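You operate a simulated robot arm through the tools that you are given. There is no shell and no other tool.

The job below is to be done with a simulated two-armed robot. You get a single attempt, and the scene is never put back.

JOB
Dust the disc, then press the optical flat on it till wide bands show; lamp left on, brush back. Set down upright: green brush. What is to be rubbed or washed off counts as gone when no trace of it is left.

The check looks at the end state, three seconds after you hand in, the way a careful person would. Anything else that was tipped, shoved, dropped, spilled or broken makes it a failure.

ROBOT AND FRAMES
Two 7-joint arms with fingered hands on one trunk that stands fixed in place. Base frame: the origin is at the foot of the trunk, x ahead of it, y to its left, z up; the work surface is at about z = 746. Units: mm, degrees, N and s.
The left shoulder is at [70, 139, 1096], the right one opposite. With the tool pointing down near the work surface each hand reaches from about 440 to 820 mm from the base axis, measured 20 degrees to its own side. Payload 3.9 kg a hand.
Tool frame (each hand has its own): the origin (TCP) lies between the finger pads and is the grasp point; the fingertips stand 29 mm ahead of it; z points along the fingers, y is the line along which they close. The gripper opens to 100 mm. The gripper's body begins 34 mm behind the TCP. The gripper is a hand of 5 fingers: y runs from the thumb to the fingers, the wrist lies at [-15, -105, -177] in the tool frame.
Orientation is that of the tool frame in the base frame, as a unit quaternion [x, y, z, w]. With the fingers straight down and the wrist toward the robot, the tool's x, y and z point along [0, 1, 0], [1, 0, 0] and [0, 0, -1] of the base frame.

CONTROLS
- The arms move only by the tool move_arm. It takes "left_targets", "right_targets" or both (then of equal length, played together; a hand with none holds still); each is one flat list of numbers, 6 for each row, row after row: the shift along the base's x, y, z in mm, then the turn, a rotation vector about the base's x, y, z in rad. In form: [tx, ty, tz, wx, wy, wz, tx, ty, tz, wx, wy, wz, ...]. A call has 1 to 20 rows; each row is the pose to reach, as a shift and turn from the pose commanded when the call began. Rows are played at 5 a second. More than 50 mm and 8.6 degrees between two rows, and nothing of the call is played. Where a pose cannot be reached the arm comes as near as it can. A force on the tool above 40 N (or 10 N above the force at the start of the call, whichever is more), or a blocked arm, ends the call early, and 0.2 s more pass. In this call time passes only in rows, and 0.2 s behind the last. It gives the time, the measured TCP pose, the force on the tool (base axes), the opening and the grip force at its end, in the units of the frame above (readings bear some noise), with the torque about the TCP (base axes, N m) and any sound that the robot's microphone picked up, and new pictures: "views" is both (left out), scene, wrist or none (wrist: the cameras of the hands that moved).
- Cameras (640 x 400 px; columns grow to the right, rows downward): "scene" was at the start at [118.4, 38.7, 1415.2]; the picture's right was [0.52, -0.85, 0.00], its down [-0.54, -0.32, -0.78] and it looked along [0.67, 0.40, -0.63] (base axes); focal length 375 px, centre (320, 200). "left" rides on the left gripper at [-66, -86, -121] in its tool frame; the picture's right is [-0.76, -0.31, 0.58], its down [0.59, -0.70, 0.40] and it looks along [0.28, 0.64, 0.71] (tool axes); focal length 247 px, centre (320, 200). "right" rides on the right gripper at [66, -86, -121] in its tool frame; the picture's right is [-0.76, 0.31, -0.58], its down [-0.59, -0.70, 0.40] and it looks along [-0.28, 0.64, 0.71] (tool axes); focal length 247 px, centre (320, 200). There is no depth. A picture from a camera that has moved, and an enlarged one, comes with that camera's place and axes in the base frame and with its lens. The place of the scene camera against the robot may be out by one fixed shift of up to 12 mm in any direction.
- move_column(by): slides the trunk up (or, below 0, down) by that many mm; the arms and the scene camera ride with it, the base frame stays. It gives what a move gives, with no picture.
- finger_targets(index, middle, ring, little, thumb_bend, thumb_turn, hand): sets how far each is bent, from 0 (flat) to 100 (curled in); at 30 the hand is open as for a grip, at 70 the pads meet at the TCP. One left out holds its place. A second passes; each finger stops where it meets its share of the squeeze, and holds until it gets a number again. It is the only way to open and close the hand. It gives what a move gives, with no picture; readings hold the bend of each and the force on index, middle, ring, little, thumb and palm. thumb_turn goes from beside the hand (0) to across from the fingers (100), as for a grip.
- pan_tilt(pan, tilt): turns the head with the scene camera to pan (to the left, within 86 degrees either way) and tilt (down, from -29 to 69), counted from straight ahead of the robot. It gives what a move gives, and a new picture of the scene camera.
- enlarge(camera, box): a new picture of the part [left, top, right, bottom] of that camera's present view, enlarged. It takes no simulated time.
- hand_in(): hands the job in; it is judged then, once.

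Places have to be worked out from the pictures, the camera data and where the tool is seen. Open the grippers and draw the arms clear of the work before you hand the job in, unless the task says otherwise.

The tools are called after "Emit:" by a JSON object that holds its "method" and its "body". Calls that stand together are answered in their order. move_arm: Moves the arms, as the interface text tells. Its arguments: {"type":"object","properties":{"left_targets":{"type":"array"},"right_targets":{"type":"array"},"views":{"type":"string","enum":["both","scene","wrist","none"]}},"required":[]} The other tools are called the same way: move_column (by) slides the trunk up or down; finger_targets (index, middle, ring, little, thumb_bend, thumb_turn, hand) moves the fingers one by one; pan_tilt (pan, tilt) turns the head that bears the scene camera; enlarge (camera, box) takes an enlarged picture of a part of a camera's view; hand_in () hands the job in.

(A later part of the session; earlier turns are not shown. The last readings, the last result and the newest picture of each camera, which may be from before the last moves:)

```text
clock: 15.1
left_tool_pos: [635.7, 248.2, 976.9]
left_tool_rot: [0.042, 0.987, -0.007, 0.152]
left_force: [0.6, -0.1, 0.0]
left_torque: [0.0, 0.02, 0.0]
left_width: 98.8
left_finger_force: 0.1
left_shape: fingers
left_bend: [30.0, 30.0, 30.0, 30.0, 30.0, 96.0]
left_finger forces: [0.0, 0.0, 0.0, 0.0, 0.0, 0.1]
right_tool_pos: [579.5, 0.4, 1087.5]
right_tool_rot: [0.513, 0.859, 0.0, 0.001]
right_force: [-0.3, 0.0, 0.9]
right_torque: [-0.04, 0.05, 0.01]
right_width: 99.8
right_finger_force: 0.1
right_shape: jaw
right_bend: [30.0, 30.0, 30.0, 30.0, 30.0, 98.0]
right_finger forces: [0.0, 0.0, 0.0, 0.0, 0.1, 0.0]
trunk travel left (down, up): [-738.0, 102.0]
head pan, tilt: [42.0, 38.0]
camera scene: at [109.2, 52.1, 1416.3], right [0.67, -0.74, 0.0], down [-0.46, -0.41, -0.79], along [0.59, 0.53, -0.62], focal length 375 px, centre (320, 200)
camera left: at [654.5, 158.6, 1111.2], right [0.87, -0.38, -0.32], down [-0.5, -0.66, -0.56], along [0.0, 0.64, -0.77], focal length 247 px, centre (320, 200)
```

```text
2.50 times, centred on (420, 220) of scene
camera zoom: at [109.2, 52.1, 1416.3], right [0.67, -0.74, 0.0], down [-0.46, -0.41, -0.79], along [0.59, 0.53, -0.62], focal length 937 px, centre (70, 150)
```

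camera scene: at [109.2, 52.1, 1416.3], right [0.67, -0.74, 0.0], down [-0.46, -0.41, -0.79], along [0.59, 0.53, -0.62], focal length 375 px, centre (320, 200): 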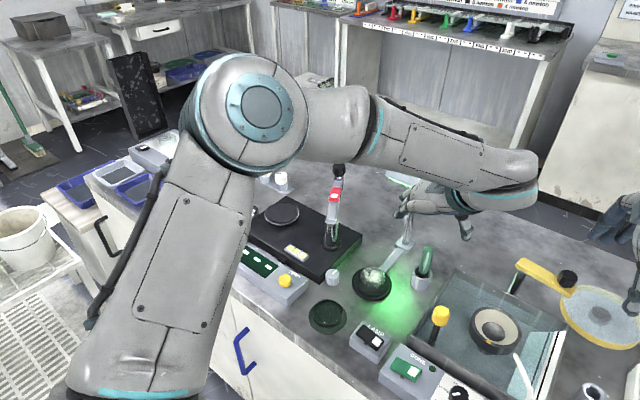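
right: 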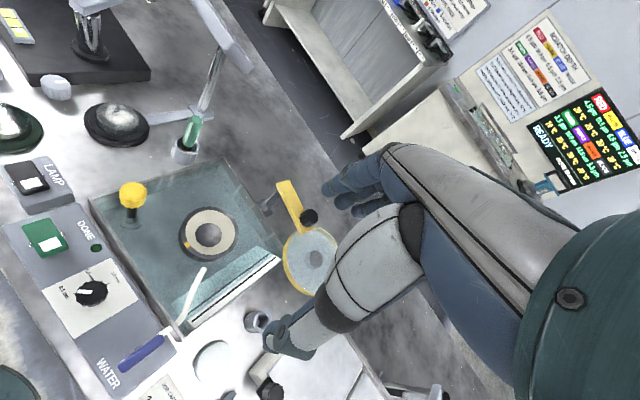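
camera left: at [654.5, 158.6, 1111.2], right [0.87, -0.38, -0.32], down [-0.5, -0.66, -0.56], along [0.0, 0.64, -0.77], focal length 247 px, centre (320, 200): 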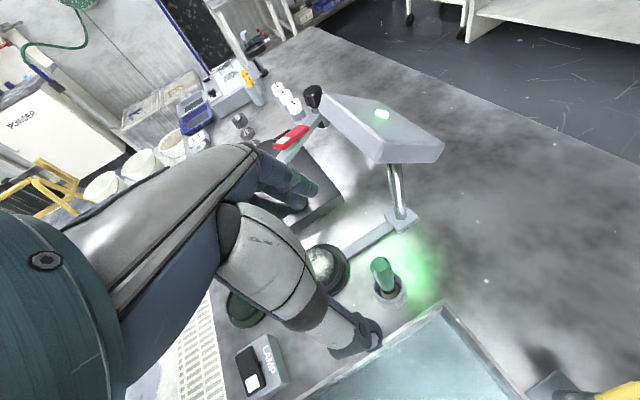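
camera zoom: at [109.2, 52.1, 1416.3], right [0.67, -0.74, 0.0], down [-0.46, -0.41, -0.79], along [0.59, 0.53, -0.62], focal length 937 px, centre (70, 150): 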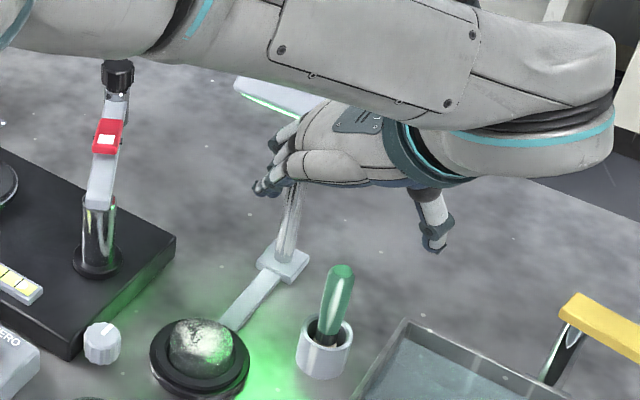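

Good pose: tool y is nearly base +y, lean 17.5°. I hover the grasp point over the brush, about 60 mm above the grasp height, and check alignment.

Emit:
{"method": "move_arm", "body": {"left_targets": [20, 2, -10, 0, 0, 0, 37.5, 4.5, -30, 0, 0, 0, 37.5, 4.5, -56, 0, 0, 0], "views": "both"}}

Emit:
{"method": "enlarge", "body": {"camera": "scene", "box": [370, 160, 490, 310]}}

Emit:
{"method": "enlarge", "body": {"camera": "left", "box": [200, 100, 420, 370]}}

```text
clock: 15.9
left_tool_pos: [673.5, 250.5, 919.6]
left_tool_rot: [0.042, 0.987, -0.007, 0.152]
left_force: [-0.7, 0.0, -0.5]
left_torque: [-0.03, -0.01, -0.01]
left_width: 98.8
left_finger_force: 0.1
left_shape: fingers
left_bend: [30.0, 30.0, 30.0, 30.0, 30.0, 96.0]
left_finger forces: [0.0, 0.0, 0.0, 0.1, 0.0, 0.1]
right_tool_pos: [580.7, 0.4, 1086.9]
right_tool_rot: [0.512, 0.859, 0.0, 0.0]
right_force: [-0.4, -0.1, 0.3]
right_torque: [0.04, -0.02, 0.0]
right_width: 99.8
right_finger_force: 0.1
right_shape: jaw
right_bend: [30.0, 30.0, 30.0, 30.0, 30.0, 98.0]
right_finger forces: [0.1, 0.0, 0.1, 0.0, 0.0, 0.0]
trunk travel left (down, up): [-738.0, 102.0]
head pan, tilt: [42.0, 38.0]
camera scene: at [109.5, 52.2, 1416.3], right [0.67, -0.74, 0.0], down [-0.46, -0.41, -0.79], along [0.59, 0.53, -0.62], focal length 375 px, centre (320, 200)
camera left: at [691.9, 161.0, 1054.9], right [0.87, -0.38, -0.32], down [-0.5, -0.66, -0.56], along [0.0, 0.64, -0.77], focal length 247 px, centre (320, 200)
```

scene: 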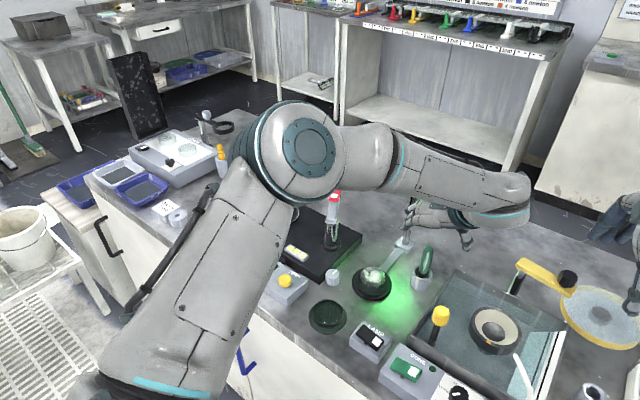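
left: 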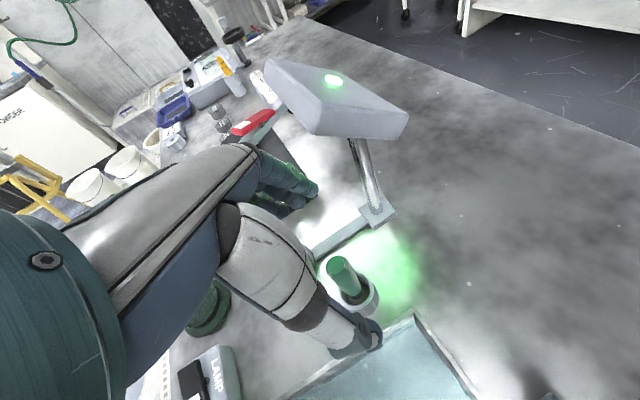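

```text
2.67 times, centred on (430, 235) of scene
camera zoom: at [109.5, 52.2, 1416.3], right [0.67, -0.74, 0.0], down [-0.46, -0.41, -0.79], along [0.59, 0.53, -0.62], focal length 1000 px, centre (27, 107)
```

zoom: 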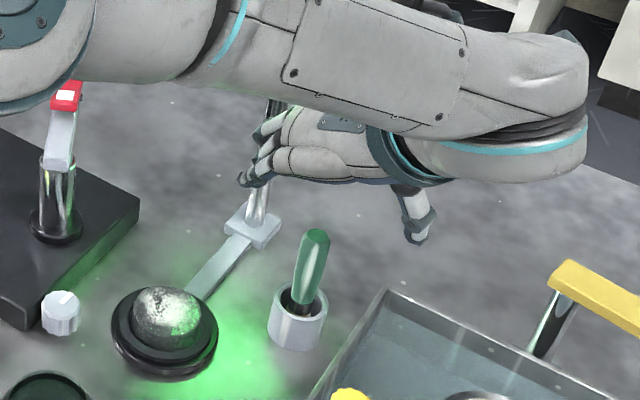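

```text
1.48 times, centred on (310, 235) of left
camera zoom: at [691.9, 161.0, 1054.9], right [0.87, -0.38, -0.32], down [-0.5, -0.66, -0.56], along [0.0, 0.64, -0.77], focal length 366 px, centre (335, 148)
```

zoom: 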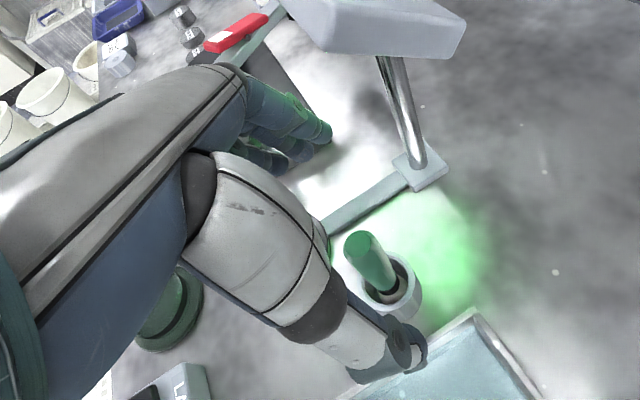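

The handle top reads at about (677, 255) from here. The tank rim (z about 800) lies near y = 200, so I bend the thumb inward before descending and nudge the hand by (3, 3), then go down most of the way.

Emit:
{"method": "finger_targets", "body": {"hand": "left", "index": 42, "middle": 42, "ring": 42, "little": 42, "thumb_bend": 47}}

Emit:
{"method": "move_arm", "body": {"left_targets": [3, 3, 0, 0, 0, 0, 3, 3, -20, 0, 0, 0, 3, 3, -36, 0, 0, 0], "views": "both"}}

Emit:
{"method": "enlarge", "body": {"camera": "scene", "box": [370, 160, 490, 310]}}

Emit:
{"method": "enlarge", "body": {"camera": "left", "box": [200, 100, 420, 370]}}

```text
clock: 16.9
left_tool_pos: [673.0, 249.8, 919.6]
left_tool_rot: [0.042, 0.987, -0.007, 0.152]
left_force: [-0.2, -0.6, 0.2]
left_torque: [-0.03, -0.05, 0.01]
left_width: 64.4
left_finger_force: 0.1
left_shape: fingers
left_bend: [42.0, 42.0, 42.0, 42.0, 47.0, 98.0]
left_finger forces: [0.1, 0.0, 0.0, 0.1, 0.0, 0.0]
right_tool_pos: [580.1, -0.8, 1086.4]
right_tool_rot: [0.513, 0.858, 0.0, -0.001]
right_force: [-0.7, -0.4, -0.5]
right_torque: [0.03, -0.04, -0.01]
right_width: 99.6
right_finger_force: 0.1
right_shape: jaw
right_bend: [30.0, 30.0, 30.0, 30.0, 30.0, 98.0]
right_finger forces: [0.1, 0.0, 0.1, 0.0, 0.0, 0.1]
trunk travel left (down, up): [-738.0, 102.0]
head pan, tilt: [42.0, 38.0]
```

```text
clock: 17.7
left_tool_pos: [677.7, 251.4, 885.0]
left_tool_rot: [0.042, 0.988, -0.007, 0.152]
left_force: [0.3, -0.4, 0.3]
left_torque: [0.03, 0.0, 0.02]
left_width: 64.1
left_finger_force: 0.1
left_shape: fingers
left_bend: [42.0, 42.0, 42.0, 42.0, 47.0, 98.0]
left_finger forces: [0.0, 0.0, 0.0, 0.1, 0.0, 0.0]
right_tool_pos: [580.6, -0.5, 1087.7]
right_tool_rot: [0.513, 0.859, 0.001, 0.0]
right_force: [0.2, 0.0, 0.7]
right_torque: [0.01, 0.03, 0.0]
right_width: 99.7
right_finger_force: 0.0
right_shape: jaw
right_bend: [30.0, 30.0, 30.0, 30.0, 30.0, 98.0]
right_finger forces: [0.0, 0.0, 0.0, 0.0, 0.0, 0.1]
trunk travel left (down, up): [-738.0, 102.0]
head pan, tilt: [42.0, 38.0]
camera scene: at [109.3, 52.1, 1416.3], right [0.67, -0.74, 0.0], down [-0.46, -0.41, -0.79], along [0.59, 0.53, -0.62], focal length 375 px, centre (320, 200)
camera left: at [695.3, 164.0, 1020.1], right [0.87, -0.38, -0.32], down [-0.5, -0.66, -0.56], along [0.0, 0.64, -0.77], focal length 247 px, centre (320, 200)
```

scene: 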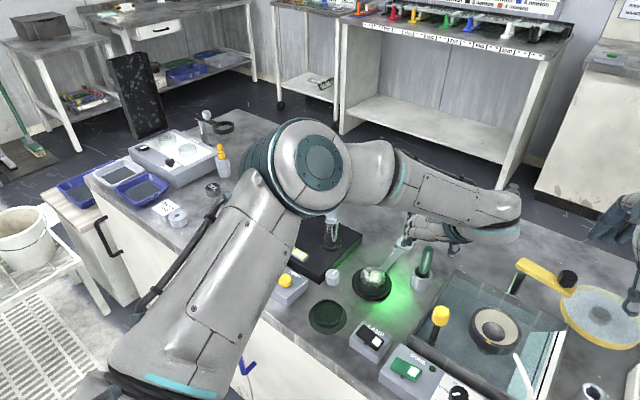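
left: 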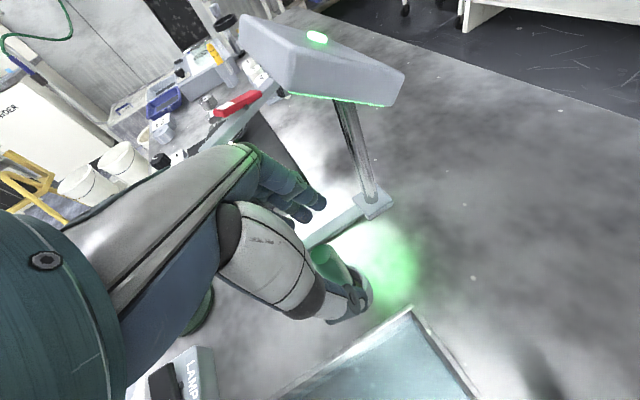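

```text
2.67 times, centred on (430, 235) of scene
camera zoom: at [109.3, 52.1, 1416.3], right [0.67, -0.74, 0.0], down [-0.46, -0.41, -0.79], along [0.59, 0.53, -0.62], focal length 1000 px, centre (27, 107)
```

zoom: 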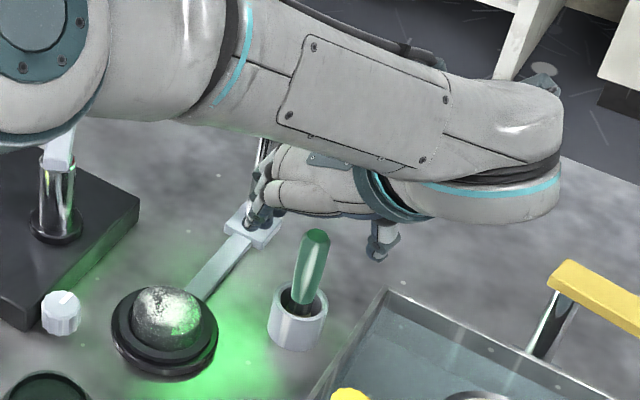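

```text
1.48 times, centred on (310, 235) of left
camera zoom: at [695.3, 164.0, 1020.1], right [0.87, -0.38, -0.32], down [-0.5, -0.66, -0.56], along [0.0, 0.64, -0.77], focal length 366 px, centre (335, 148)
```

zoom: 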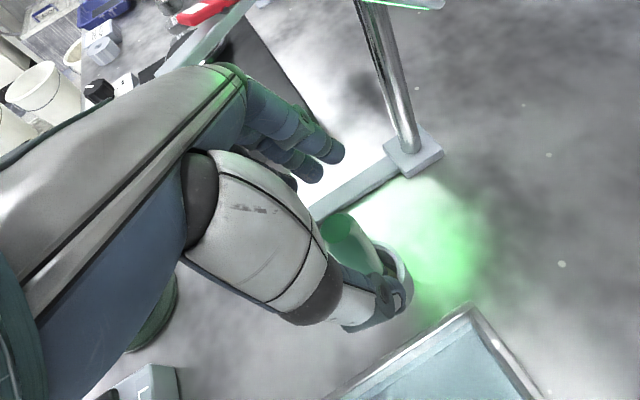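

The handle stands between thumb and fingers in both views. I descend to a TCP height of about 842, watching the force.

Emit:
{"method": "move_arm", "body": {"left_targets": [0, 3, -15, 0, 0, 0, 0, 3, -30, 0, 0, 0, 0, 3, -43, 0, 0, 0], "views": "both"}}

Emit:
{"method": "enlarge", "body": {"camera": "scene", "box": [370, 180, 480, 310]}}

Emit:
{"method": "enlarge", "body": {"camera": "left", "box": [200, 100, 420, 370]}}

```text
clock: 18.5
left_tool_pos: [677.4, 257.0, 841.6]
left_tool_rot: [0.042, 0.988, -0.007, 0.152]
left_force: [-0.7, 0.2, 0.3]
left_torque: [-0.02, 0.01, -0.01]
left_width: 63.8
left_finger_force: 0.2
left_shape: fingers
left_bend: [42.0, 42.0, 42.0, 42.0, 47.0, 98.0]
left_finger forces: [0.0, 0.0, 0.0, 0.0, 0.0, 0.0]
right_tool_pos: [579.3, -0.6, 1087.9]
right_tool_rot: [0.513, 0.858, 0.001, -0.001]
right_force: [-0.1, 0.5, 0.4]
right_torque: [-0.03, 0.03, 0.0]
right_width: 99.5
right_finger_force: 0.0
right_shape: jaw
right_bend: [30.0, 30.0, 30.0, 30.0, 30.0, 98.0]
right_finger forces: [0.0, 0.0, 0.0, 0.1, 0.0, 0.0]
trunk travel left (down, up): [-738.0, 102.0]
head pan, tilt: [42.0, 38.0]
camera scene: at [109.5, 52.0, 1416.2], right [0.67, -0.74, 0.0], down [-0.46, -0.41, -0.79], along [0.59, 0.53, -0.62], focal length 375 px, centre (320, 200)
camera left: at [696.1, 168.3, 976.6], right [0.87, -0.38, -0.32], down [-0.5, -0.66, -0.56], along [0.0, 0.64, -0.77], focal length 247 px, centre (320, 200)
```

scene: 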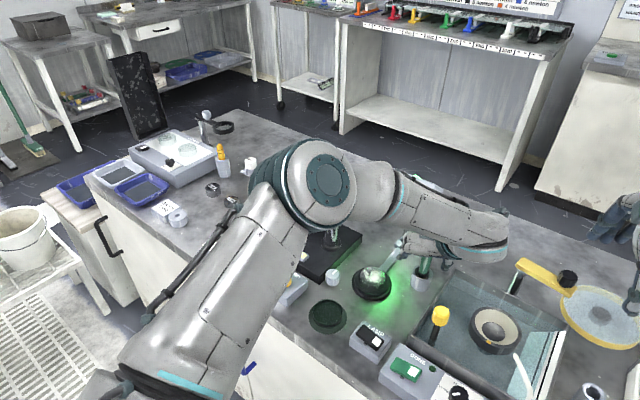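
left: 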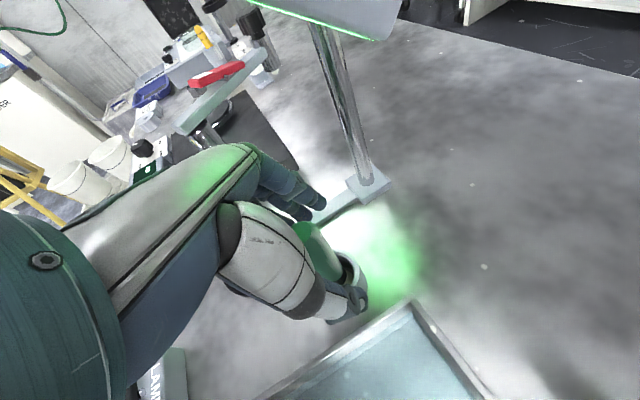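

```text
3.08 times, centred on (425, 245) of scene
camera zoom: at [109.5, 52.0, 1416.2], right [0.67, -0.74, 0.0], down [-0.46, -0.41, -0.79], along [0.59, 0.53, -0.62], focal length 1154 px, centre (-3, 62)
```

zoom: 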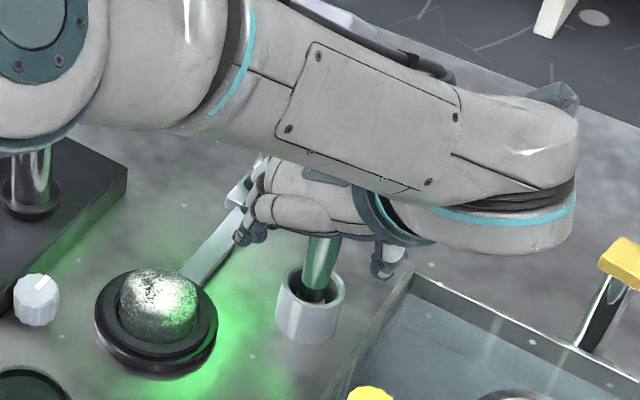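

```text
1.48 times, centred on (310, 235) of left
camera zoom: at [696.1, 168.3, 976.6], right [0.87, -0.38, -0.32], down [-0.5, -0.66, -0.56], along [0.0, 0.64, -0.77], focal length 366 px, centre (335, 148)
```

zoom: 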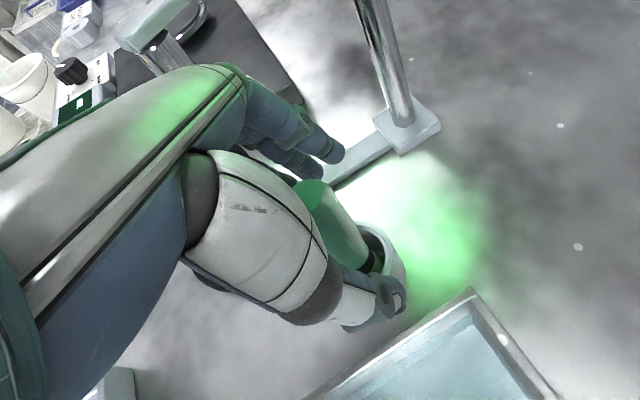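

The handle is well between the pads. I close index, middle and thumb on it.

Emit:
{"method": "finger_targets", "body": {"hand": "left", "index": 75, "middle": 75, "thumb_bend": 75}}

Emit:
{"method": "enlarge", "body": {"camera": "left", "box": [200, 100, 420, 370]}}

Emit:
{"method": "enlarge", "body": {"camera": "scene", "box": [370, 180, 480, 310]}}

```text
clock: 19.5
left_tool_pos: [677.2, 256.3, 842.1]
left_tool_rot: [0.042, 0.987, -0.008, 0.152]
left_force: [0.4, -0.2, -0.7]
left_torque: [0.05, 0.01, -0.01]
left_width: 0.3
left_finger_force: 9.2
left_shape: fingers
left_bend: [74.0, 65.0, 42.0, 42.0, 67.0, 98.0]
left_finger forces: [2.3, 7.8, 0.0, 0.0, 8.1, 0.0]
right_tool_pos: [579.5, 0.6, 1087.7]
right_tool_rot: [0.513, 0.859, 0.0, 0.0]
right_force: [-0.8, -0.9, -0.1]
right_torque: [0.01, -0.02, 0.01]
right_width: 100.2
right_finger_force: 0.0
right_shape: jaw
right_bend: [30.0, 30.0, 30.0, 30.0, 30.0, 98.0]
right_finger forces: [0.0, 0.0, 0.0, 0.0, 0.0, 0.0]
trunk travel left (down, up): [-738.0, 102.0]
head pan, tilt: [42.0, 38.0]
```

```text
1.48 times, centred on (310, 235) of left
camera zoom: at [695.8, 168.2, 976.6], right [0.87, -0.38, -0.32], down [-0.5, -0.66, -0.56], along [0.0, 0.64, -0.77], focal length 366 px, centre (335, 148)
```

zoom: 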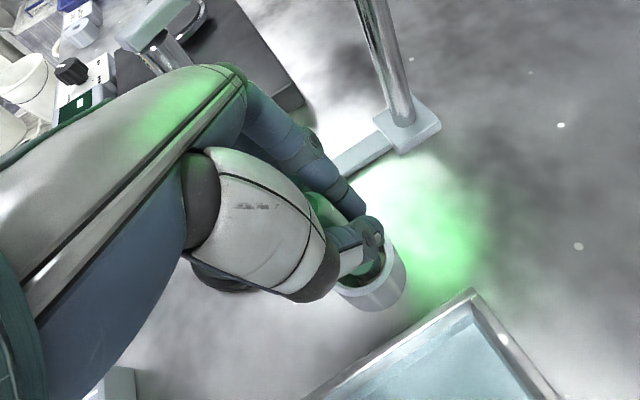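

```text
3.08 times, centred on (425, 245) of scene
camera zoom: at [109.3, 52.1, 1416.2], right [0.67, -0.74, 0.0], down [-0.46, -0.41, -0.79], along [0.59, 0.53, -0.62], focal length 1154 px, centre (-3, 62)
```

zoom: 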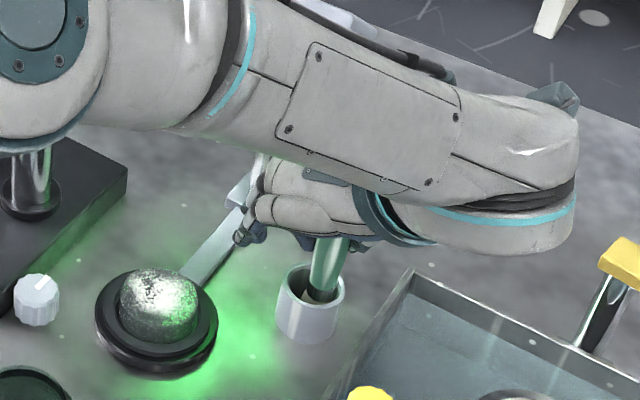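

The middle finger and thumb hold the handle, but the index slides past its side (bend 74, 2.3 N). I reopen, shift 5 mm toward the robot to centre the handle, and close again.

Emit:
{"method": "finger_targets", "body": {"hand": "left", "index": 42, "middle": 42, "thumb_bend": 47}}

Emit:
{"method": "move_arm", "body": {"left_targets": [-5, 0, 0, 0, 0, 0], "views": "none"}}

Emit:
{"method": "finger_targets", "body": {"hand": "left", "index": 75, "middle": 75, "thumb_bend": 75}}

Emit:
{"method": "enlarge", "body": {"camera": "left", "box": [200, 100, 420, 370]}}

Emit:
{"method": "enlarge", "body": {"camera": "scene", "box": [370, 180, 480, 310]}}

```text
clock: 20.5
left_tool_pos: [678.1, 256.8, 842.7]
left_tool_rot: [0.042, 0.988, -0.006, 0.152]
left_force: [0.1, 0.0, 0.6]
left_torque: [0.0, 0.01, -0.02]
left_width: 63.3
left_finger_force: 0.0
left_shape: fingers
left_bend: [42.0, 42.0, 42.0, 42.0, 47.0, 98.0]
left_finger forces: [0.0, 0.0, 0.0, 0.0, 0.0, 0.0]
right_tool_pos: [580.6, -0.3, 1086.9]
right_tool_rot: [0.513, 0.858, 0.0, 0.0]
right_force: [0.3, 0.7, 1.1]
right_torque: [0.05, -0.02, -0.02]
right_width: 99.9
right_finger_force: 0.2
right_shape: jaw
right_bend: [30.0, 30.0, 30.0, 30.0, 30.0, 98.0]
right_finger forces: [0.0, 0.0, 0.1, 0.0, 0.0, 0.0]
trunk travel left (down, up): [-738.0, 102.0]
head pan, tilt: [42.0, 38.0]
```

```text
clock: 20.9
left_tool_pos: [671.2, 257.2, 840.7]
left_tool_rot: [0.043, 0.987, -0.007, 0.152]
left_force: [-0.9, -0.5, -0.1]
left_torque: [-0.02, 0.01, -0.01]
left_width: 63.3
left_finger_force: 0.0
left_shape: fingers
left_bend: [42.0, 42.0, 42.0, 42.0, 47.0, 98.0]
left_finger forces: [0.1, 0.0, 0.0, 0.1, 0.1, 0.1]
right_tool_pos: [580.4, -0.1, 1086.8]
right_tool_rot: [0.513, 0.858, 0.0, 0.0]
right_force: [-0.4, -0.6, 0.5]
right_torque: [-0.01, 0.03, 0.04]
right_width: 100.0
right_finger_force: 0.0
right_shape: jaw
right_bend: [30.0, 30.0, 30.0, 30.0, 30.0, 98.0]
right_finger forces: [0.1, 0.1, 0.0, 0.0, 0.0, 0.1]
trunk travel left (down, up): [-738.0, 102.0]
head pan, tilt: [42.0, 38.0]
```

```text
clock: 21.9
left_tool_pos: [672.0, 258.3, 840.4]
left_tool_rot: [0.041, 0.988, -0.007, 0.152]
left_force: [0.5, -0.3, 0.5]
left_torque: [0.01, 0.01, 0.01]
left_width: 0.1
left_finger_force: 0.1
left_shape: fingers
left_bend: [74.0, 75.0, 42.0, 42.0, 73.0, 100.0]
left_finger forces: [0.0, 0.0, 0.0, 0.0, 0.1, 0.0]
right_tool_pos: [580.1, -0.5, 1086.9]
right_tool_rot: [0.512, 0.859, -0.001, -0.001]
right_force: [-0.9, -0.1, 0.0]
right_torque: [0.01, -0.02, 0.04]
right_width: 99.9
right_finger_force: 0.0
right_shape: jaw
right_bend: [30.0, 30.0, 30.0, 30.0, 30.0, 98.0]
right_finger forces: [0.0, 0.1, 0.0, 0.1, 0.1, 0.0]
trunk travel left (down, up): [-738.0, 102.0]
head pan, tilt: [42.0, 38.0]
```

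```text
1.48 times, centred on (310, 235) of left
camera zoom: at [690.6, 168.4, 976.2], right [0.87, -0.38, -0.32], down [-0.5, -0.66, -0.56], along [0.0, 0.64, -0.77], focal length 366 px, centre (335, 148)
```

zoom: 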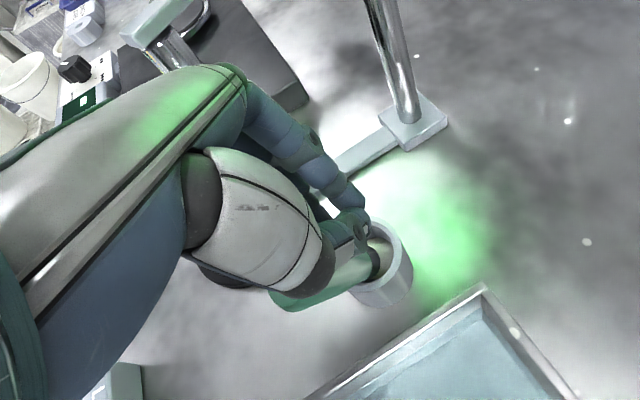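

```text
3.08 times, centred on (425, 245) of scene
camera zoom: at [109.1, 52.0, 1416.3], right [0.67, -0.74, 0.0], down [-0.46, -0.41, -0.79], along [0.59, 0.53, -0.62], focal length 1154 px, centre (-3, 62)
```

zoom: 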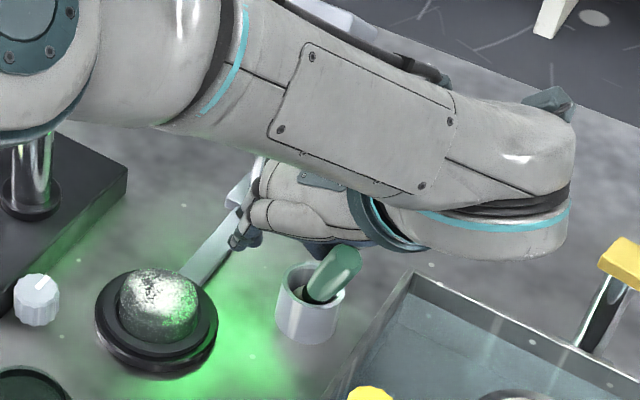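

The brush has slipped out of the grip and now leans in its cup toward the robot, beside the thumb. I lift the closed hand straight up so as not to push it, and look again.

Emit:
{"method": "move_arm", "body": {"left_targets": [0, 0, 15, 0, 0, 0, 0, 0, 35, 0, 0, 0, 0, 0, 70, 0, 0, 0, 0, 0, 110, 0, 0, 0], "views": "both"}}

Emit:
{"method": "enlarge", "body": {"camera": "scene", "box": [380, 210, 470, 310]}}

Emit:
{"method": "enlarge", "body": {"camera": "left", "box": [260, 180, 420, 320]}}

```text
clock: 22.9
left_tool_pos: [669.5, 257.3, 952.2]
left_tool_rot: [0.041, 0.987, -0.007, 0.152]
left_force: [-1.2, 0.2, 0.0]
left_torque: [0.0, -0.01, -0.01]
left_width: 0.0
left_finger_force: 0.1
left_shape: fingers
left_bend: [74.0, 75.0, 42.0, 42.0, 73.0, 100.0]
left_finger forces: [0.1, 0.1, 0.1, 0.1, 0.0, 0.0]
right_tool_pos: [579.2, -0.6, 1087.3]
right_tool_rot: [0.513, 0.859, 0.002, 0.0]
right_force: [0.2, 0.1, 0.3]
right_torque: [0.01, -0.02, -0.03]
right_width: 99.8
right_finger_force: 0.0
right_shape: jaw
right_bend: [30.0, 30.0, 30.0, 30.0, 30.0, 98.0]
right_finger forces: [0.0, 0.0, 0.0, 0.0, 0.1, 0.1]
trunk travel left (down, up): [-738.0, 102.0]
head pan, tilt: [42.0, 38.0]
camera scene: at [107.9, 51.6, 1416.3], right [0.67, -0.74, 0.0], down [-0.46, -0.41, -0.79], along [0.59, 0.53, -0.61], focal length 375 px, centre (320, 200)
camera left: at [689.1, 168.3, 1087.5], right [0.87, -0.38, -0.32], down [-0.5, -0.66, -0.56], along [0.0, 0.64, -0.77], focal length 247 px, centre (320, 200)
```

scene: 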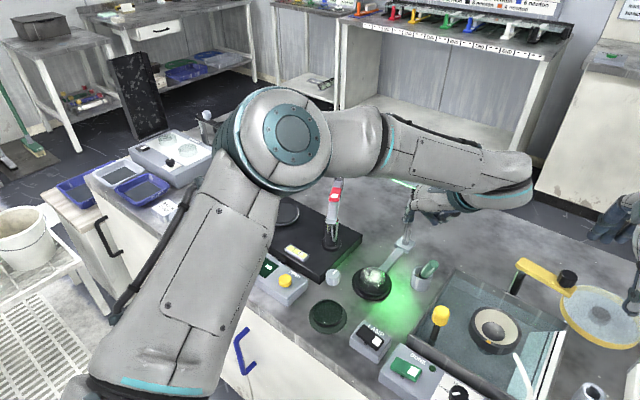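
left: 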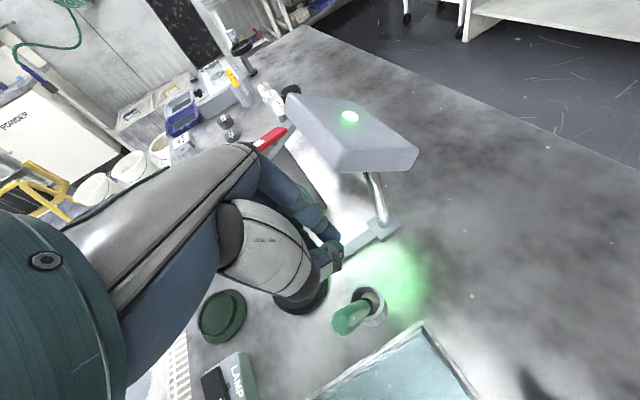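

```text
4.00 times, centred on (425, 260) of scene
camera zoom: at [107.9, 51.6, 1416.3], right [0.67, -0.74, 0.0], down [-0.46, -0.41, -0.79], along [0.59, 0.53, -0.61], focal length 1500 px, centre (-100, -40)
```

zoom: 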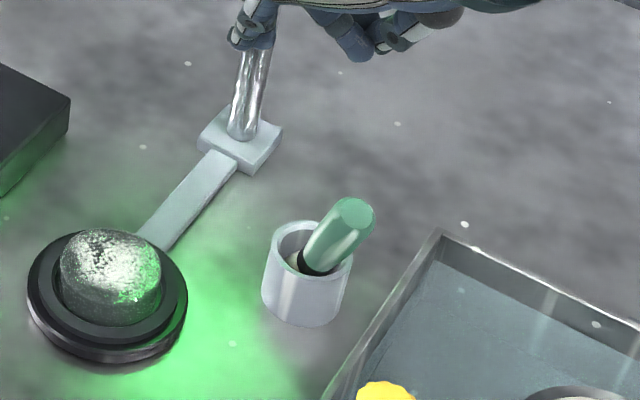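

```text
2.86 times, centred on (340, 250) of left
camera zoom: at [689.1, 168.3, 1087.5], right [0.87, -0.38, -0.32], down [-0.5, -0.66, -0.56], along [0.0, 0.64, -0.77], focal length 706 px, centre (263, 57)
```

zoom: 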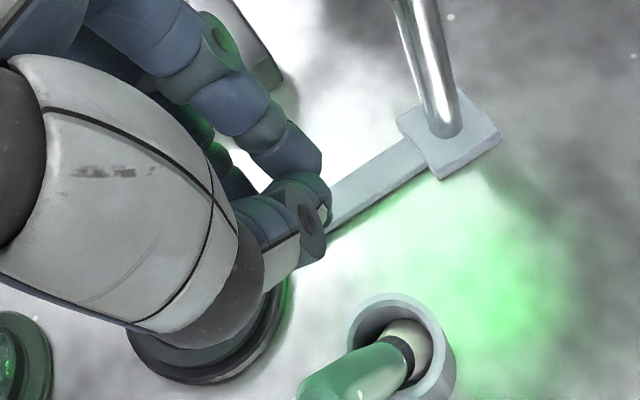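

The brush leans in its cup. I take closer views to work out its axis.

Emit:
{"method": "enlarge", "body": {"camera": "left", "box": [310, 270, 410, 350]}}

Emit:
{"method": "enlarge", "body": {"camera": "scene", "box": [400, 250, 450, 295]}}

```text
5.00 times, centred on (360, 310) of left
camera zoom: at [689.1, 168.3, 1087.5], right [0.87, -0.38, -0.32], down [-0.5, -0.66, -0.56], along [0.0, 0.64, -0.77], focal length 1235 px, centre (120, -350)
```

zoom: 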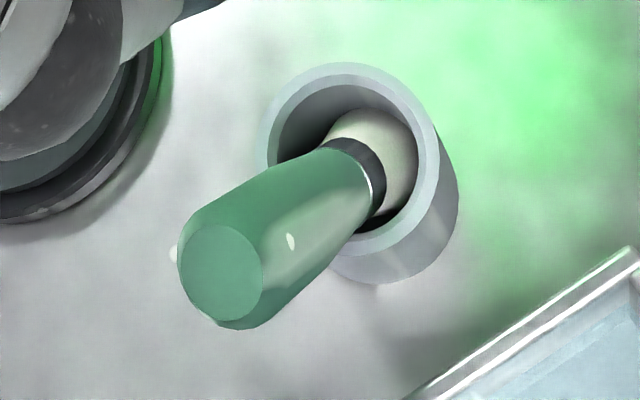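

```text
8.89 times, centred on (425, 272) of scene
camera zoom: at [107.9, 51.6, 1416.3], right [0.67, -0.74, 0.0], down [-0.46, -0.41, -0.79], along [0.59, 0.53, -0.61], focal length 3333 px, centre (-613, -444)
```

zoom: 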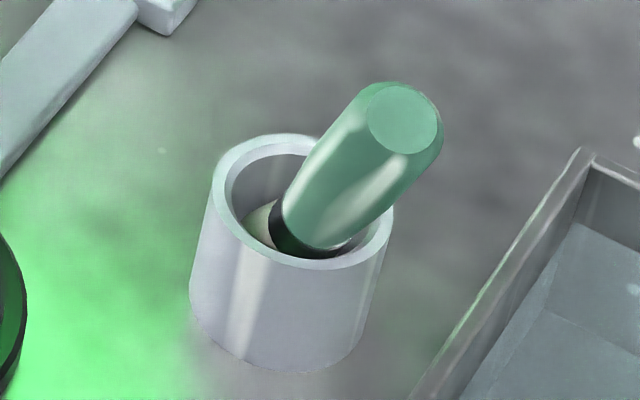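

The brush axis now runs from about (676, 254, 750) to its top at (650, 229, 850), a lean of about 20° toward the robot and the tank. I tilt the hand to match it, keeping some extra lean in the pad plane for the lamp clearance on return. The fingers open moderately while I move to a spot up the brush axis.

Emit:
{"method": "move_arm", "body": {"left_targets": [-5, -6, 5, 0.065, -0.05, 0.009, -15, -18, 5, 0.13, -0.1, 0.018, -27, -34, 0, 0.195, -0.149, 0.026, -40, -51, -10, 0.2596, -0.1992, 0.0353], "views": "none"}}

Emit:
{"method": "finger_targets", "body": {"hand": "left", "index": 42, "middle": 42, "ring": 30, "little": 30, "thumb_bend": 51, "thumb_turn": 98}}

Emit:
{"method": "pan_tilt", "body": {"pan": 30, "tilt": 42}}

Emit:
{"method": "enlarge", "body": {"camera": "scene", "box": [290, 130, 450, 290]}}

Emit:
{"method": "enlarge", "body": {"camera": "left", "box": [200, 100, 460, 400]}}

```text
clock: 23.9
left_tool_pos: [630.9, 205.9, 943.4]
left_tool_rot: [0.045, 0.96, 0.129, 0.243]
left_force: [0.7, 0.8, 0.3]
left_torque: [0.01, 0.02, -0.01]
left_width: 0.0
left_finger_force: 0.0
left_shape: fingers
left_bend: [74.0, 75.0, 42.0, 42.0, 73.0, 100.0]
left_finger forces: [0.1, 0.0, 0.0, 0.0, 0.0, 0.1]
right_tool_pos: [580.7, -1.3, 1088.1]
right_tool_rot: [0.513, 0.859, 0.001, -0.001]
right_force: [0.4, 0.3, 0.4]
right_torque: [-0.01, 0.04, -0.03]
right_width: 99.9
right_finger_force: 0.0
right_shape: jaw
right_bend: [30.0, 30.0, 30.0, 30.0, 30.0, 98.0]
right_finger forces: [0.0, 0.0, 0.0, 0.1, 0.0, 0.0]
trunk travel left (down, up): [-738.0, 102.0]
head pan, tilt: [42.0, 38.0]
```

```text
clock: 24.9
left_tool_pos: [631.5, 207.7, 942.1]
left_tool_rot: [0.046, 0.961, 0.127, 0.242]
left_force: [-0.8, 0.8, -0.1]
left_torque: [0.0, 0.02, -0.02]
left_width: 58.1
left_finger_force: 0.0
left_shape: fingers
left_bend: [42.0, 42.0, 30.0, 30.0, 51.0, 98.0]
left_finger forces: [0.0, 0.0, 0.0, 0.0, 0.1, 0.1]
right_tool_pos: [579.8, 0.1, 1086.7]
right_tool_rot: [0.513, 0.859, 0.0, 0.0]
right_force: [0.0, 0.7, -0.1]
right_torque: [0.01, 0.02, -0.02]
right_width: 99.8
right_finger_force: 0.0
right_shape: jaw
right_bend: [30.0, 30.0, 30.0, 30.0, 30.0, 98.0]
right_finger forces: [0.0, 0.1, 0.0, 0.1, 0.0, 0.0]
trunk travel left (down, up): [-738.0, 102.0]
head pan, tilt: [42.0, 38.0]
```

```text
clock: 25.7
left_tool_pos: [631.4, 207.1, 941.6]
left_tool_rot: [0.046, 0.961, 0.127, 0.242]
left_force: [-0.3, 0.1, -0.3]
left_torque: [-0.01, -0.01, -0.03]
left_width: 57.9
left_finger_force: 0.0
left_shape: fingers
left_bend: [42.0, 42.0, 30.0, 30.0, 51.0, 98.0]
left_finger forces: [0.0, 0.1, 0.0, 0.0, 0.0, 0.1]
right_tool_pos: [580.0, -0.6, 1087.2]
right_tool_rot: [0.513, 0.858, 0.0, 0.0]
right_force: [0.0, -0.1, 0.1]
right_torque: [0.02, -0.02, 0.0]
right_width: 99.7
right_finger_force: 0.0
right_shape: jaw
right_bend: [30.0, 30.0, 30.0, 30.0, 30.0, 98.0]
right_finger forces: [0.0, 0.0, 0.0, 0.0, 0.0, 0.0]
trunk travel left (down, up): [-738.0, 102.0]
head pan, tilt: [30.0, 42.0]
camera scene: at [117.4, 36.1, 1410.3], right [0.5, -0.87, 0.0], down [-0.58, -0.33, -0.74], along [0.64, 0.37, -0.67], focal length 375 px, centre (320, 200)
```

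scene: 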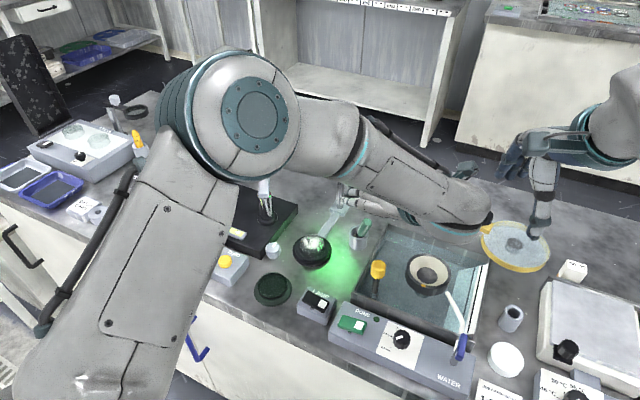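

```text
2.50 times, centred on (370, 210) of scene
camera zoom: at [117.4, 36.1, 1410.3], right [0.5, -0.87, 0.0], down [-0.58, -0.33, -0.74], along [0.64, 0.37, -0.67], focal length 937 px, centre (195, 175)
```

zoom: 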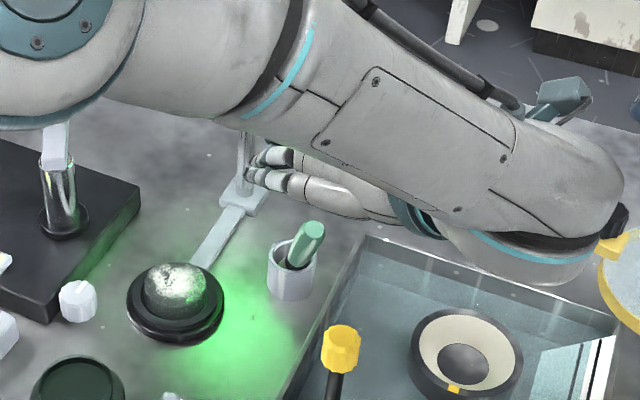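

```text
1.33 times, centred on (330, 250) of left
camera zoom: at [629.0, 87.1, 1051.4], right [0.93, -0.28, -0.23], down [-0.34, -0.5, -0.79], along [0.11, 0.82, -0.56], focal length 329 px, centre (307, 133)
```

zoom: 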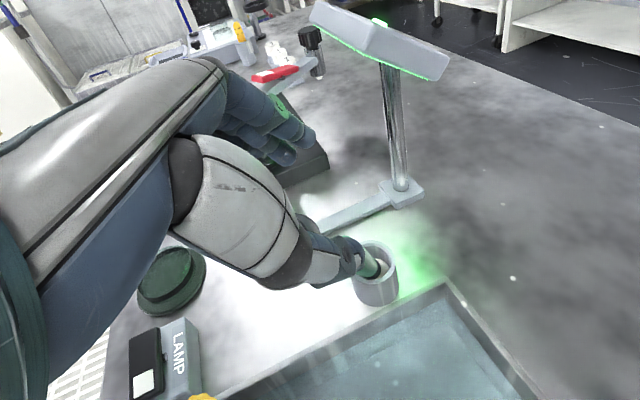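

The pose was reached as planned. I advance down the brush axis until the fingertips are level with the handle top, and check.

Emit:
{"method": "move_arm", "body": {"left_targets": [6, 7, -30, 0, 0, 0, 11, 13, -58, 0, 0, 0], "views": "both"}}

Emit:
{"method": "enlarge", "body": {"camera": "scene", "box": [310, 170, 410, 270]}}

Emit:
{"method": "enlarge", "body": {"camera": "left", "box": [260, 180, 440, 340]}}

```text
clock: 26.3
left_tool_pos: [643.1, 221.4, 883.3]
left_tool_rot: [0.045, 0.961, 0.127, 0.243]
left_force: [-0.3, 0.1, -0.3]
left_torque: [0.0, 0.0, -0.02]
left_width: 58.2
left_finger_force: 0.1
left_shape: fingers
left_bend: [42.0, 42.0, 30.0, 30.0, 51.0, 98.0]
left_finger forces: [0.0, 0.0, 0.0, 0.1, 0.0, 0.0]
right_tool_pos: [580.7, 1.1, 1088.9]
right_tool_rot: [0.513, 0.858, 0.0, 0.001]
right_force: [0.6, -0.7, 0.3]
right_torque: [-0.01, -0.01, -0.01]
right_width: 99.7
right_finger_force: 0.0
right_shape: jaw
right_bend: [30.0, 30.0, 30.0, 30.0, 30.0, 98.0]
right_finger forces: [0.0, 0.1, 0.1, 0.1, 0.0, 0.0]
trunk travel left (down, up): [-738.0, 102.0]
head pan, tilt: [30.0, 42.0]
camera scene: at [118.1, 36.3, 1410.3], right [0.5, -0.87, 0.0], down [-0.58, -0.33, -0.74], along [0.64, 0.37, -0.67], focal length 375 px, centre (320, 200)
camera left: at [640.7, 101.1, 993.1], right [0.93, -0.28, -0.23], down [-0.34, -0.5, -0.79], along [0.11, 0.82, -0.56], focal length 247 px, centre (320, 200)
```

scene: 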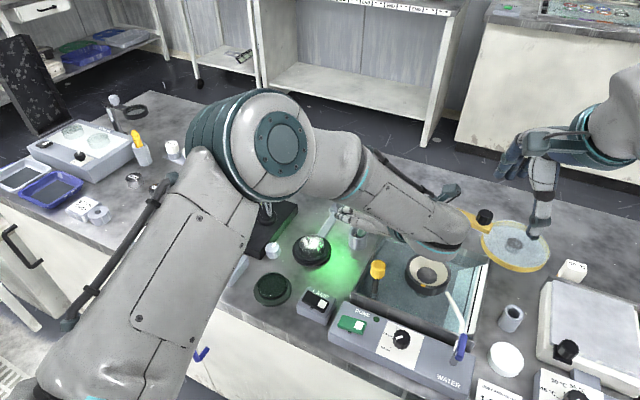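
left: 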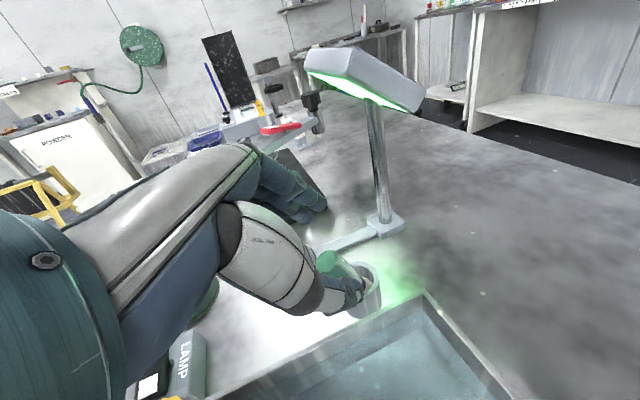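

```text
4.00 times, centred on (360, 220) of scene
camera zoom: at [118.1, 36.3, 1410.3], right [0.5, -0.87, 0.0], down [-0.58, -0.33, -0.74], along [0.64, 0.37, -0.67], focal length 1500 px, centre (160, 120)
```

zoom: 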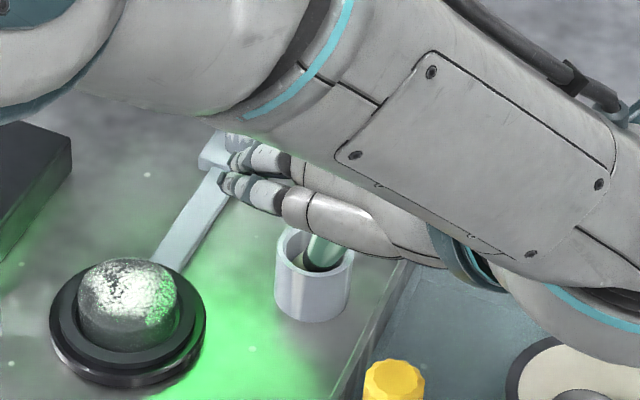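

```text
2.50 times, centred on (350, 260) of left
camera zoom: at [640.7, 101.1, 993.1], right [0.93, -0.28, -0.23], down [-0.34, -0.5, -0.79], along [0.11, 0.82, -0.56], focal length 617 px, centre (245, 50)
```

zoom: 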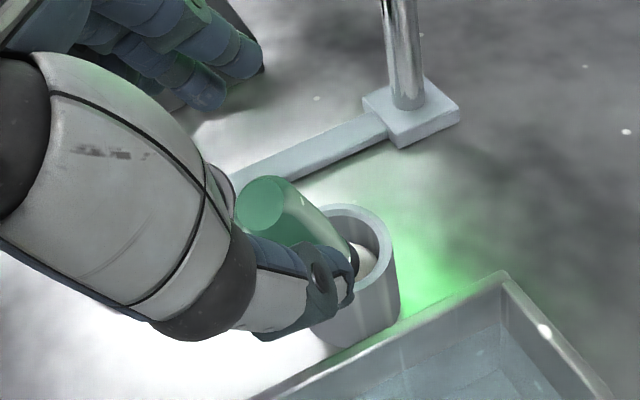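

The handle top lies centred in y (-1 mm) between thumb and fingers. I close the thumb a bit more to stay clear of the tank wall, then go down to grasp depth, shifting 4 mm so that index and middle both bear on the handle.

Emit:
{"method": "finger_targets", "body": {"hand": "left", "thumb_bend": 54}}

Emit:
{"method": "move_arm", "body": {"left_targets": [2, 3.4, -14, 0, 0, 0, 4, 6.8, -28, 0, 0, 0, 5.9, 10.2, -42, 0, 0, 0], "views": "wrist"}}

Emit:
{"method": "enlarge", "body": {"camera": "scene", "box": [310, 170, 410, 270]}}

Emit:
{"method": "enlarge", "body": {"camera": "left", "box": [260, 180, 440, 340]}}

```text
clock: 27.3
left_tool_pos: [642.5, 221.5, 883.1]
left_tool_rot: [0.045, 0.961, 0.127, 0.242]
left_force: [0.3, 0.0, 0.3]
left_torque: [0.01, 0.03, 0.0]
left_width: 55.2
left_finger_force: 0.1
left_shape: fingers
left_bend: [42.0, 42.0, 30.0, 30.0, 54.0, 98.0]
left_finger forces: [0.0, 0.0, 0.0, 0.0, 0.0, 0.0]
right_tool_pos: [580.9, 0.1, 1087.7]
right_tool_rot: [0.513, 0.859, 0.0, 0.0]
right_force: [1.0, 0.1, 0.0]
right_torque: [-0.05, -0.01, -0.01]
right_width: 99.7
right_finger_force: 0.0
right_shape: jaw
right_bend: [30.0, 30.0, 30.0, 30.0, 30.0, 98.0]
right_finger forces: [0.0, 0.1, 0.0, 0.0, 0.0, 0.0]
trunk travel left (down, up): [-738.0, 102.0]
head pan, tilt: [30.0, 42.0]
```

```text
clock: 28.1
left_tool_pos: [649.7, 230.7, 841.2]
left_tool_rot: [0.045, 0.961, 0.127, 0.243]
left_force: [-0.2, 0.2, -0.1]
left_torque: [-0.01, -0.01, 0.0]
left_width: 54.9
left_finger_force: 0.1
left_shape: fingers
left_bend: [42.0, 42.0, 30.0, 30.0, 54.0, 98.0]
left_finger forces: [0.0, 0.0, 0.0, 0.0, 0.0, 0.0]
right_tool_pos: [580.4, 0.1, 1085.9]
right_tool_rot: [0.513, 0.858, 0.0, 0.0]
right_force: [0.7, 0.4, -0.2]
right_torque: [0.02, 0.01, -0.03]
right_width: 100.0
right_finger_force: 0.1
right_shape: jaw
right_bend: [30.0, 30.0, 30.0, 30.0, 30.0, 98.0]
right_finger forces: [0.0, 0.1, 0.0, 0.1, 0.0, 0.0]
trunk travel left (down, up): [-738.0, 102.0]
head pan, tilt: [30.0, 42.0]
camera left: at [647.6, 109.8, 951.0], right [0.93, -0.28, -0.23], down [-0.34, -0.5, -0.79], along [0.11, 0.82, -0.56], focal length 247 px, centre (320, 200)
```

left: 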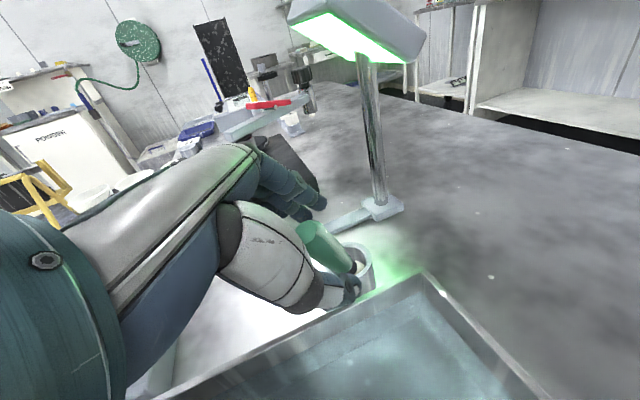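

```text
4.00 times, centred on (360, 220) of scene
camera zoom: at [117.8, 36.2, 1410.3], right [0.5, -0.87, 0.0], down [-0.58, -0.33, -0.74], along [0.64, 0.37, -0.67], focal length 1500 px, centre (160, 120)
```

zoom: 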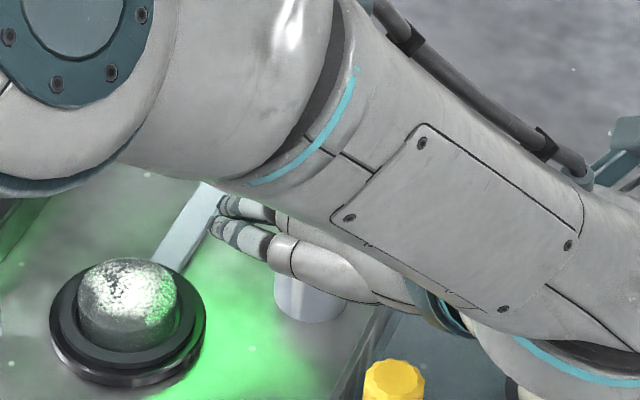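

```text
2.50 times, centred on (350, 260) of left
camera zoom: at [647.6, 109.8, 951.0], right [0.93, -0.28, -0.23], down [-0.34, -0.5, -0.79], along [0.11, 0.82, -0.56], focal length 617 px, centre (245, 50)
```

zoom: 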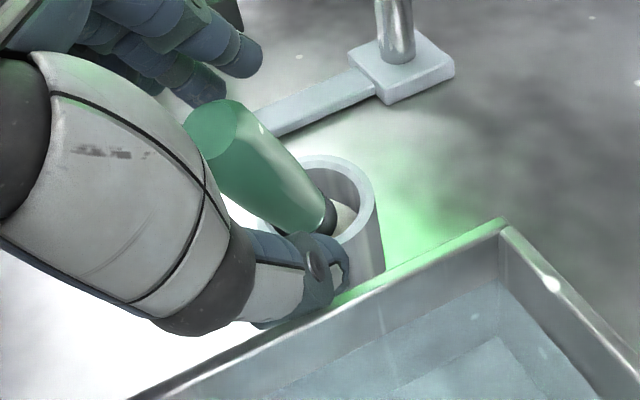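

The handle lies between the thumb and the index/middle pads, at tool x about -3. I close in two stages, checking where contact comes first.

Emit:
{"method": "finger_targets", "body": {"hand": "left", "index": 58, "middle": 58, "thumb_bend": 60}}

Emit:
{"method": "enlarge", "body": {"camera": "left", "box": [260, 180, 440, 340]}}

```text
clock: 29.1
left_tool_pos: [649.8, 230.1, 841.1]
left_tool_rot: [0.045, 0.961, 0.128, 0.243]
left_force: [0.4, 0.5, 0.0]
left_torque: [0.01, -0.02, 0.02]
left_width: 29.4
left_finger_force: 0.0
left_shape: fingers
left_bend: [57.0, 57.0, 30.0, 30.0, 60.0, 99.0]
left_finger forces: [0.1, 0.0, 0.0, 0.0, 0.0, 0.0]
right_tool_pos: [580.2, 0.3, 1087.5]
right_tool_rot: [0.513, 0.858, 0.0, 0.0]
right_force: [-0.7, -0.3, -0.3]
right_torque: [0.02, 0.01, 0.03]
right_width: 99.7
right_finger_force: 0.1
right_shape: jaw
right_bend: [30.0, 30.0, 30.0, 30.0, 30.0, 98.0]
right_finger forces: [0.1, 0.1, 0.0, 0.0, 0.0, 0.0]
trunk travel left (down, up): [-738.0, 102.0]
head pan, tilt: [30.0, 42.0]
```

```text
2.50 times, centred on (350, 260) of left
camera zoom: at [647.2, 109.7, 951.0], right [0.93, -0.28, -0.23], down [-0.34, -0.5, -0.79], along [0.11, 0.82, -0.56], focal length 617 px, centre (245, 50)
```

zoom: 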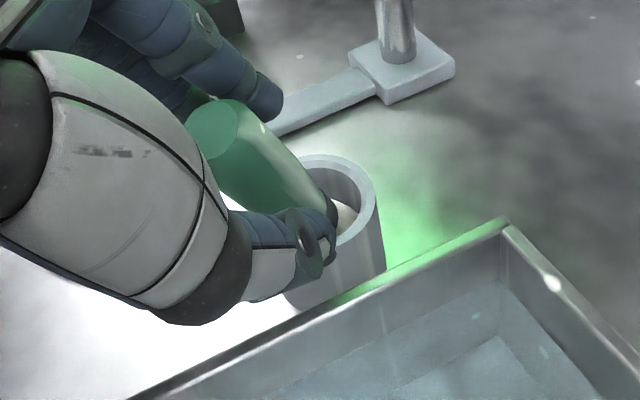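

No contact yet; the handle sits centred between them. I close the rest of the way.

Emit:
{"method": "finger_targets", "body": {"hand": "left", "index": 68, "middle": 68, "thumb_bend": 70}}

Emit:
{"method": "enlarge", "body": {"camera": "left", "box": [260, 180, 440, 340]}}

```text
clock: 30.1
left_tool_pos: [648.1, 231.3, 841.5]
left_tool_rot: [0.044, 0.96, 0.129, 0.243]
left_force: [1.5, 5.7, 2.7]
left_torque: [0.12, -0.03, -0.01]
left_width: 14.3
left_finger_force: 6.2
left_shape: fingers
left_bend: [64.0, 64.0, 30.0, 30.0, 67.0, 100.0]
left_finger forces: [5.0, 3.9, 0.0, 0.0, 3.1, 0.1]
right_tool_pos: [579.6, 0.9, 1087.8]
right_tool_rot: [0.513, 0.859, 0.0, 0.001]
right_force: [-0.6, 0.2, -0.5]
right_torque: [0.01, 0.01, 0.02]
right_width: 99.8
right_finger_force: 0.1
right_shape: jaw
right_bend: [30.0, 30.0, 30.0, 30.0, 30.0, 98.0]
right_finger forces: [0.0, 0.0, 0.0, 0.0, 0.0, 0.0]
trunk travel left (down, up): [-738.0, 102.0]
head pan, tilt: [30.0, 42.0]
```

```text
2.50 times, centred on (350, 260) of left
camera zoom: at [647.2, 110.6, 951.3], right [0.93, -0.28, -0.23], down [-0.34, -0.5, -0.79], along [0.11, 0.82, -0.56], focal length 617 px, centre (245, 50)
```

zoom: 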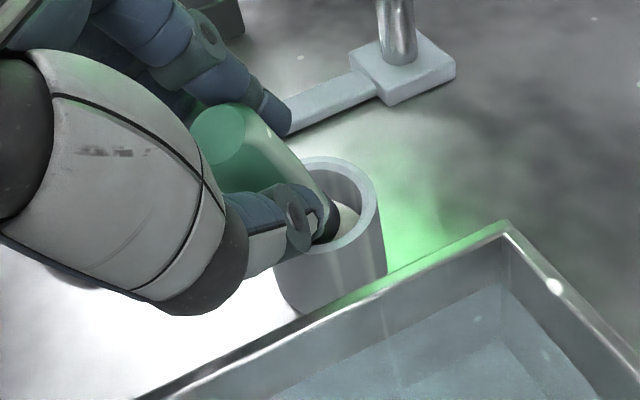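

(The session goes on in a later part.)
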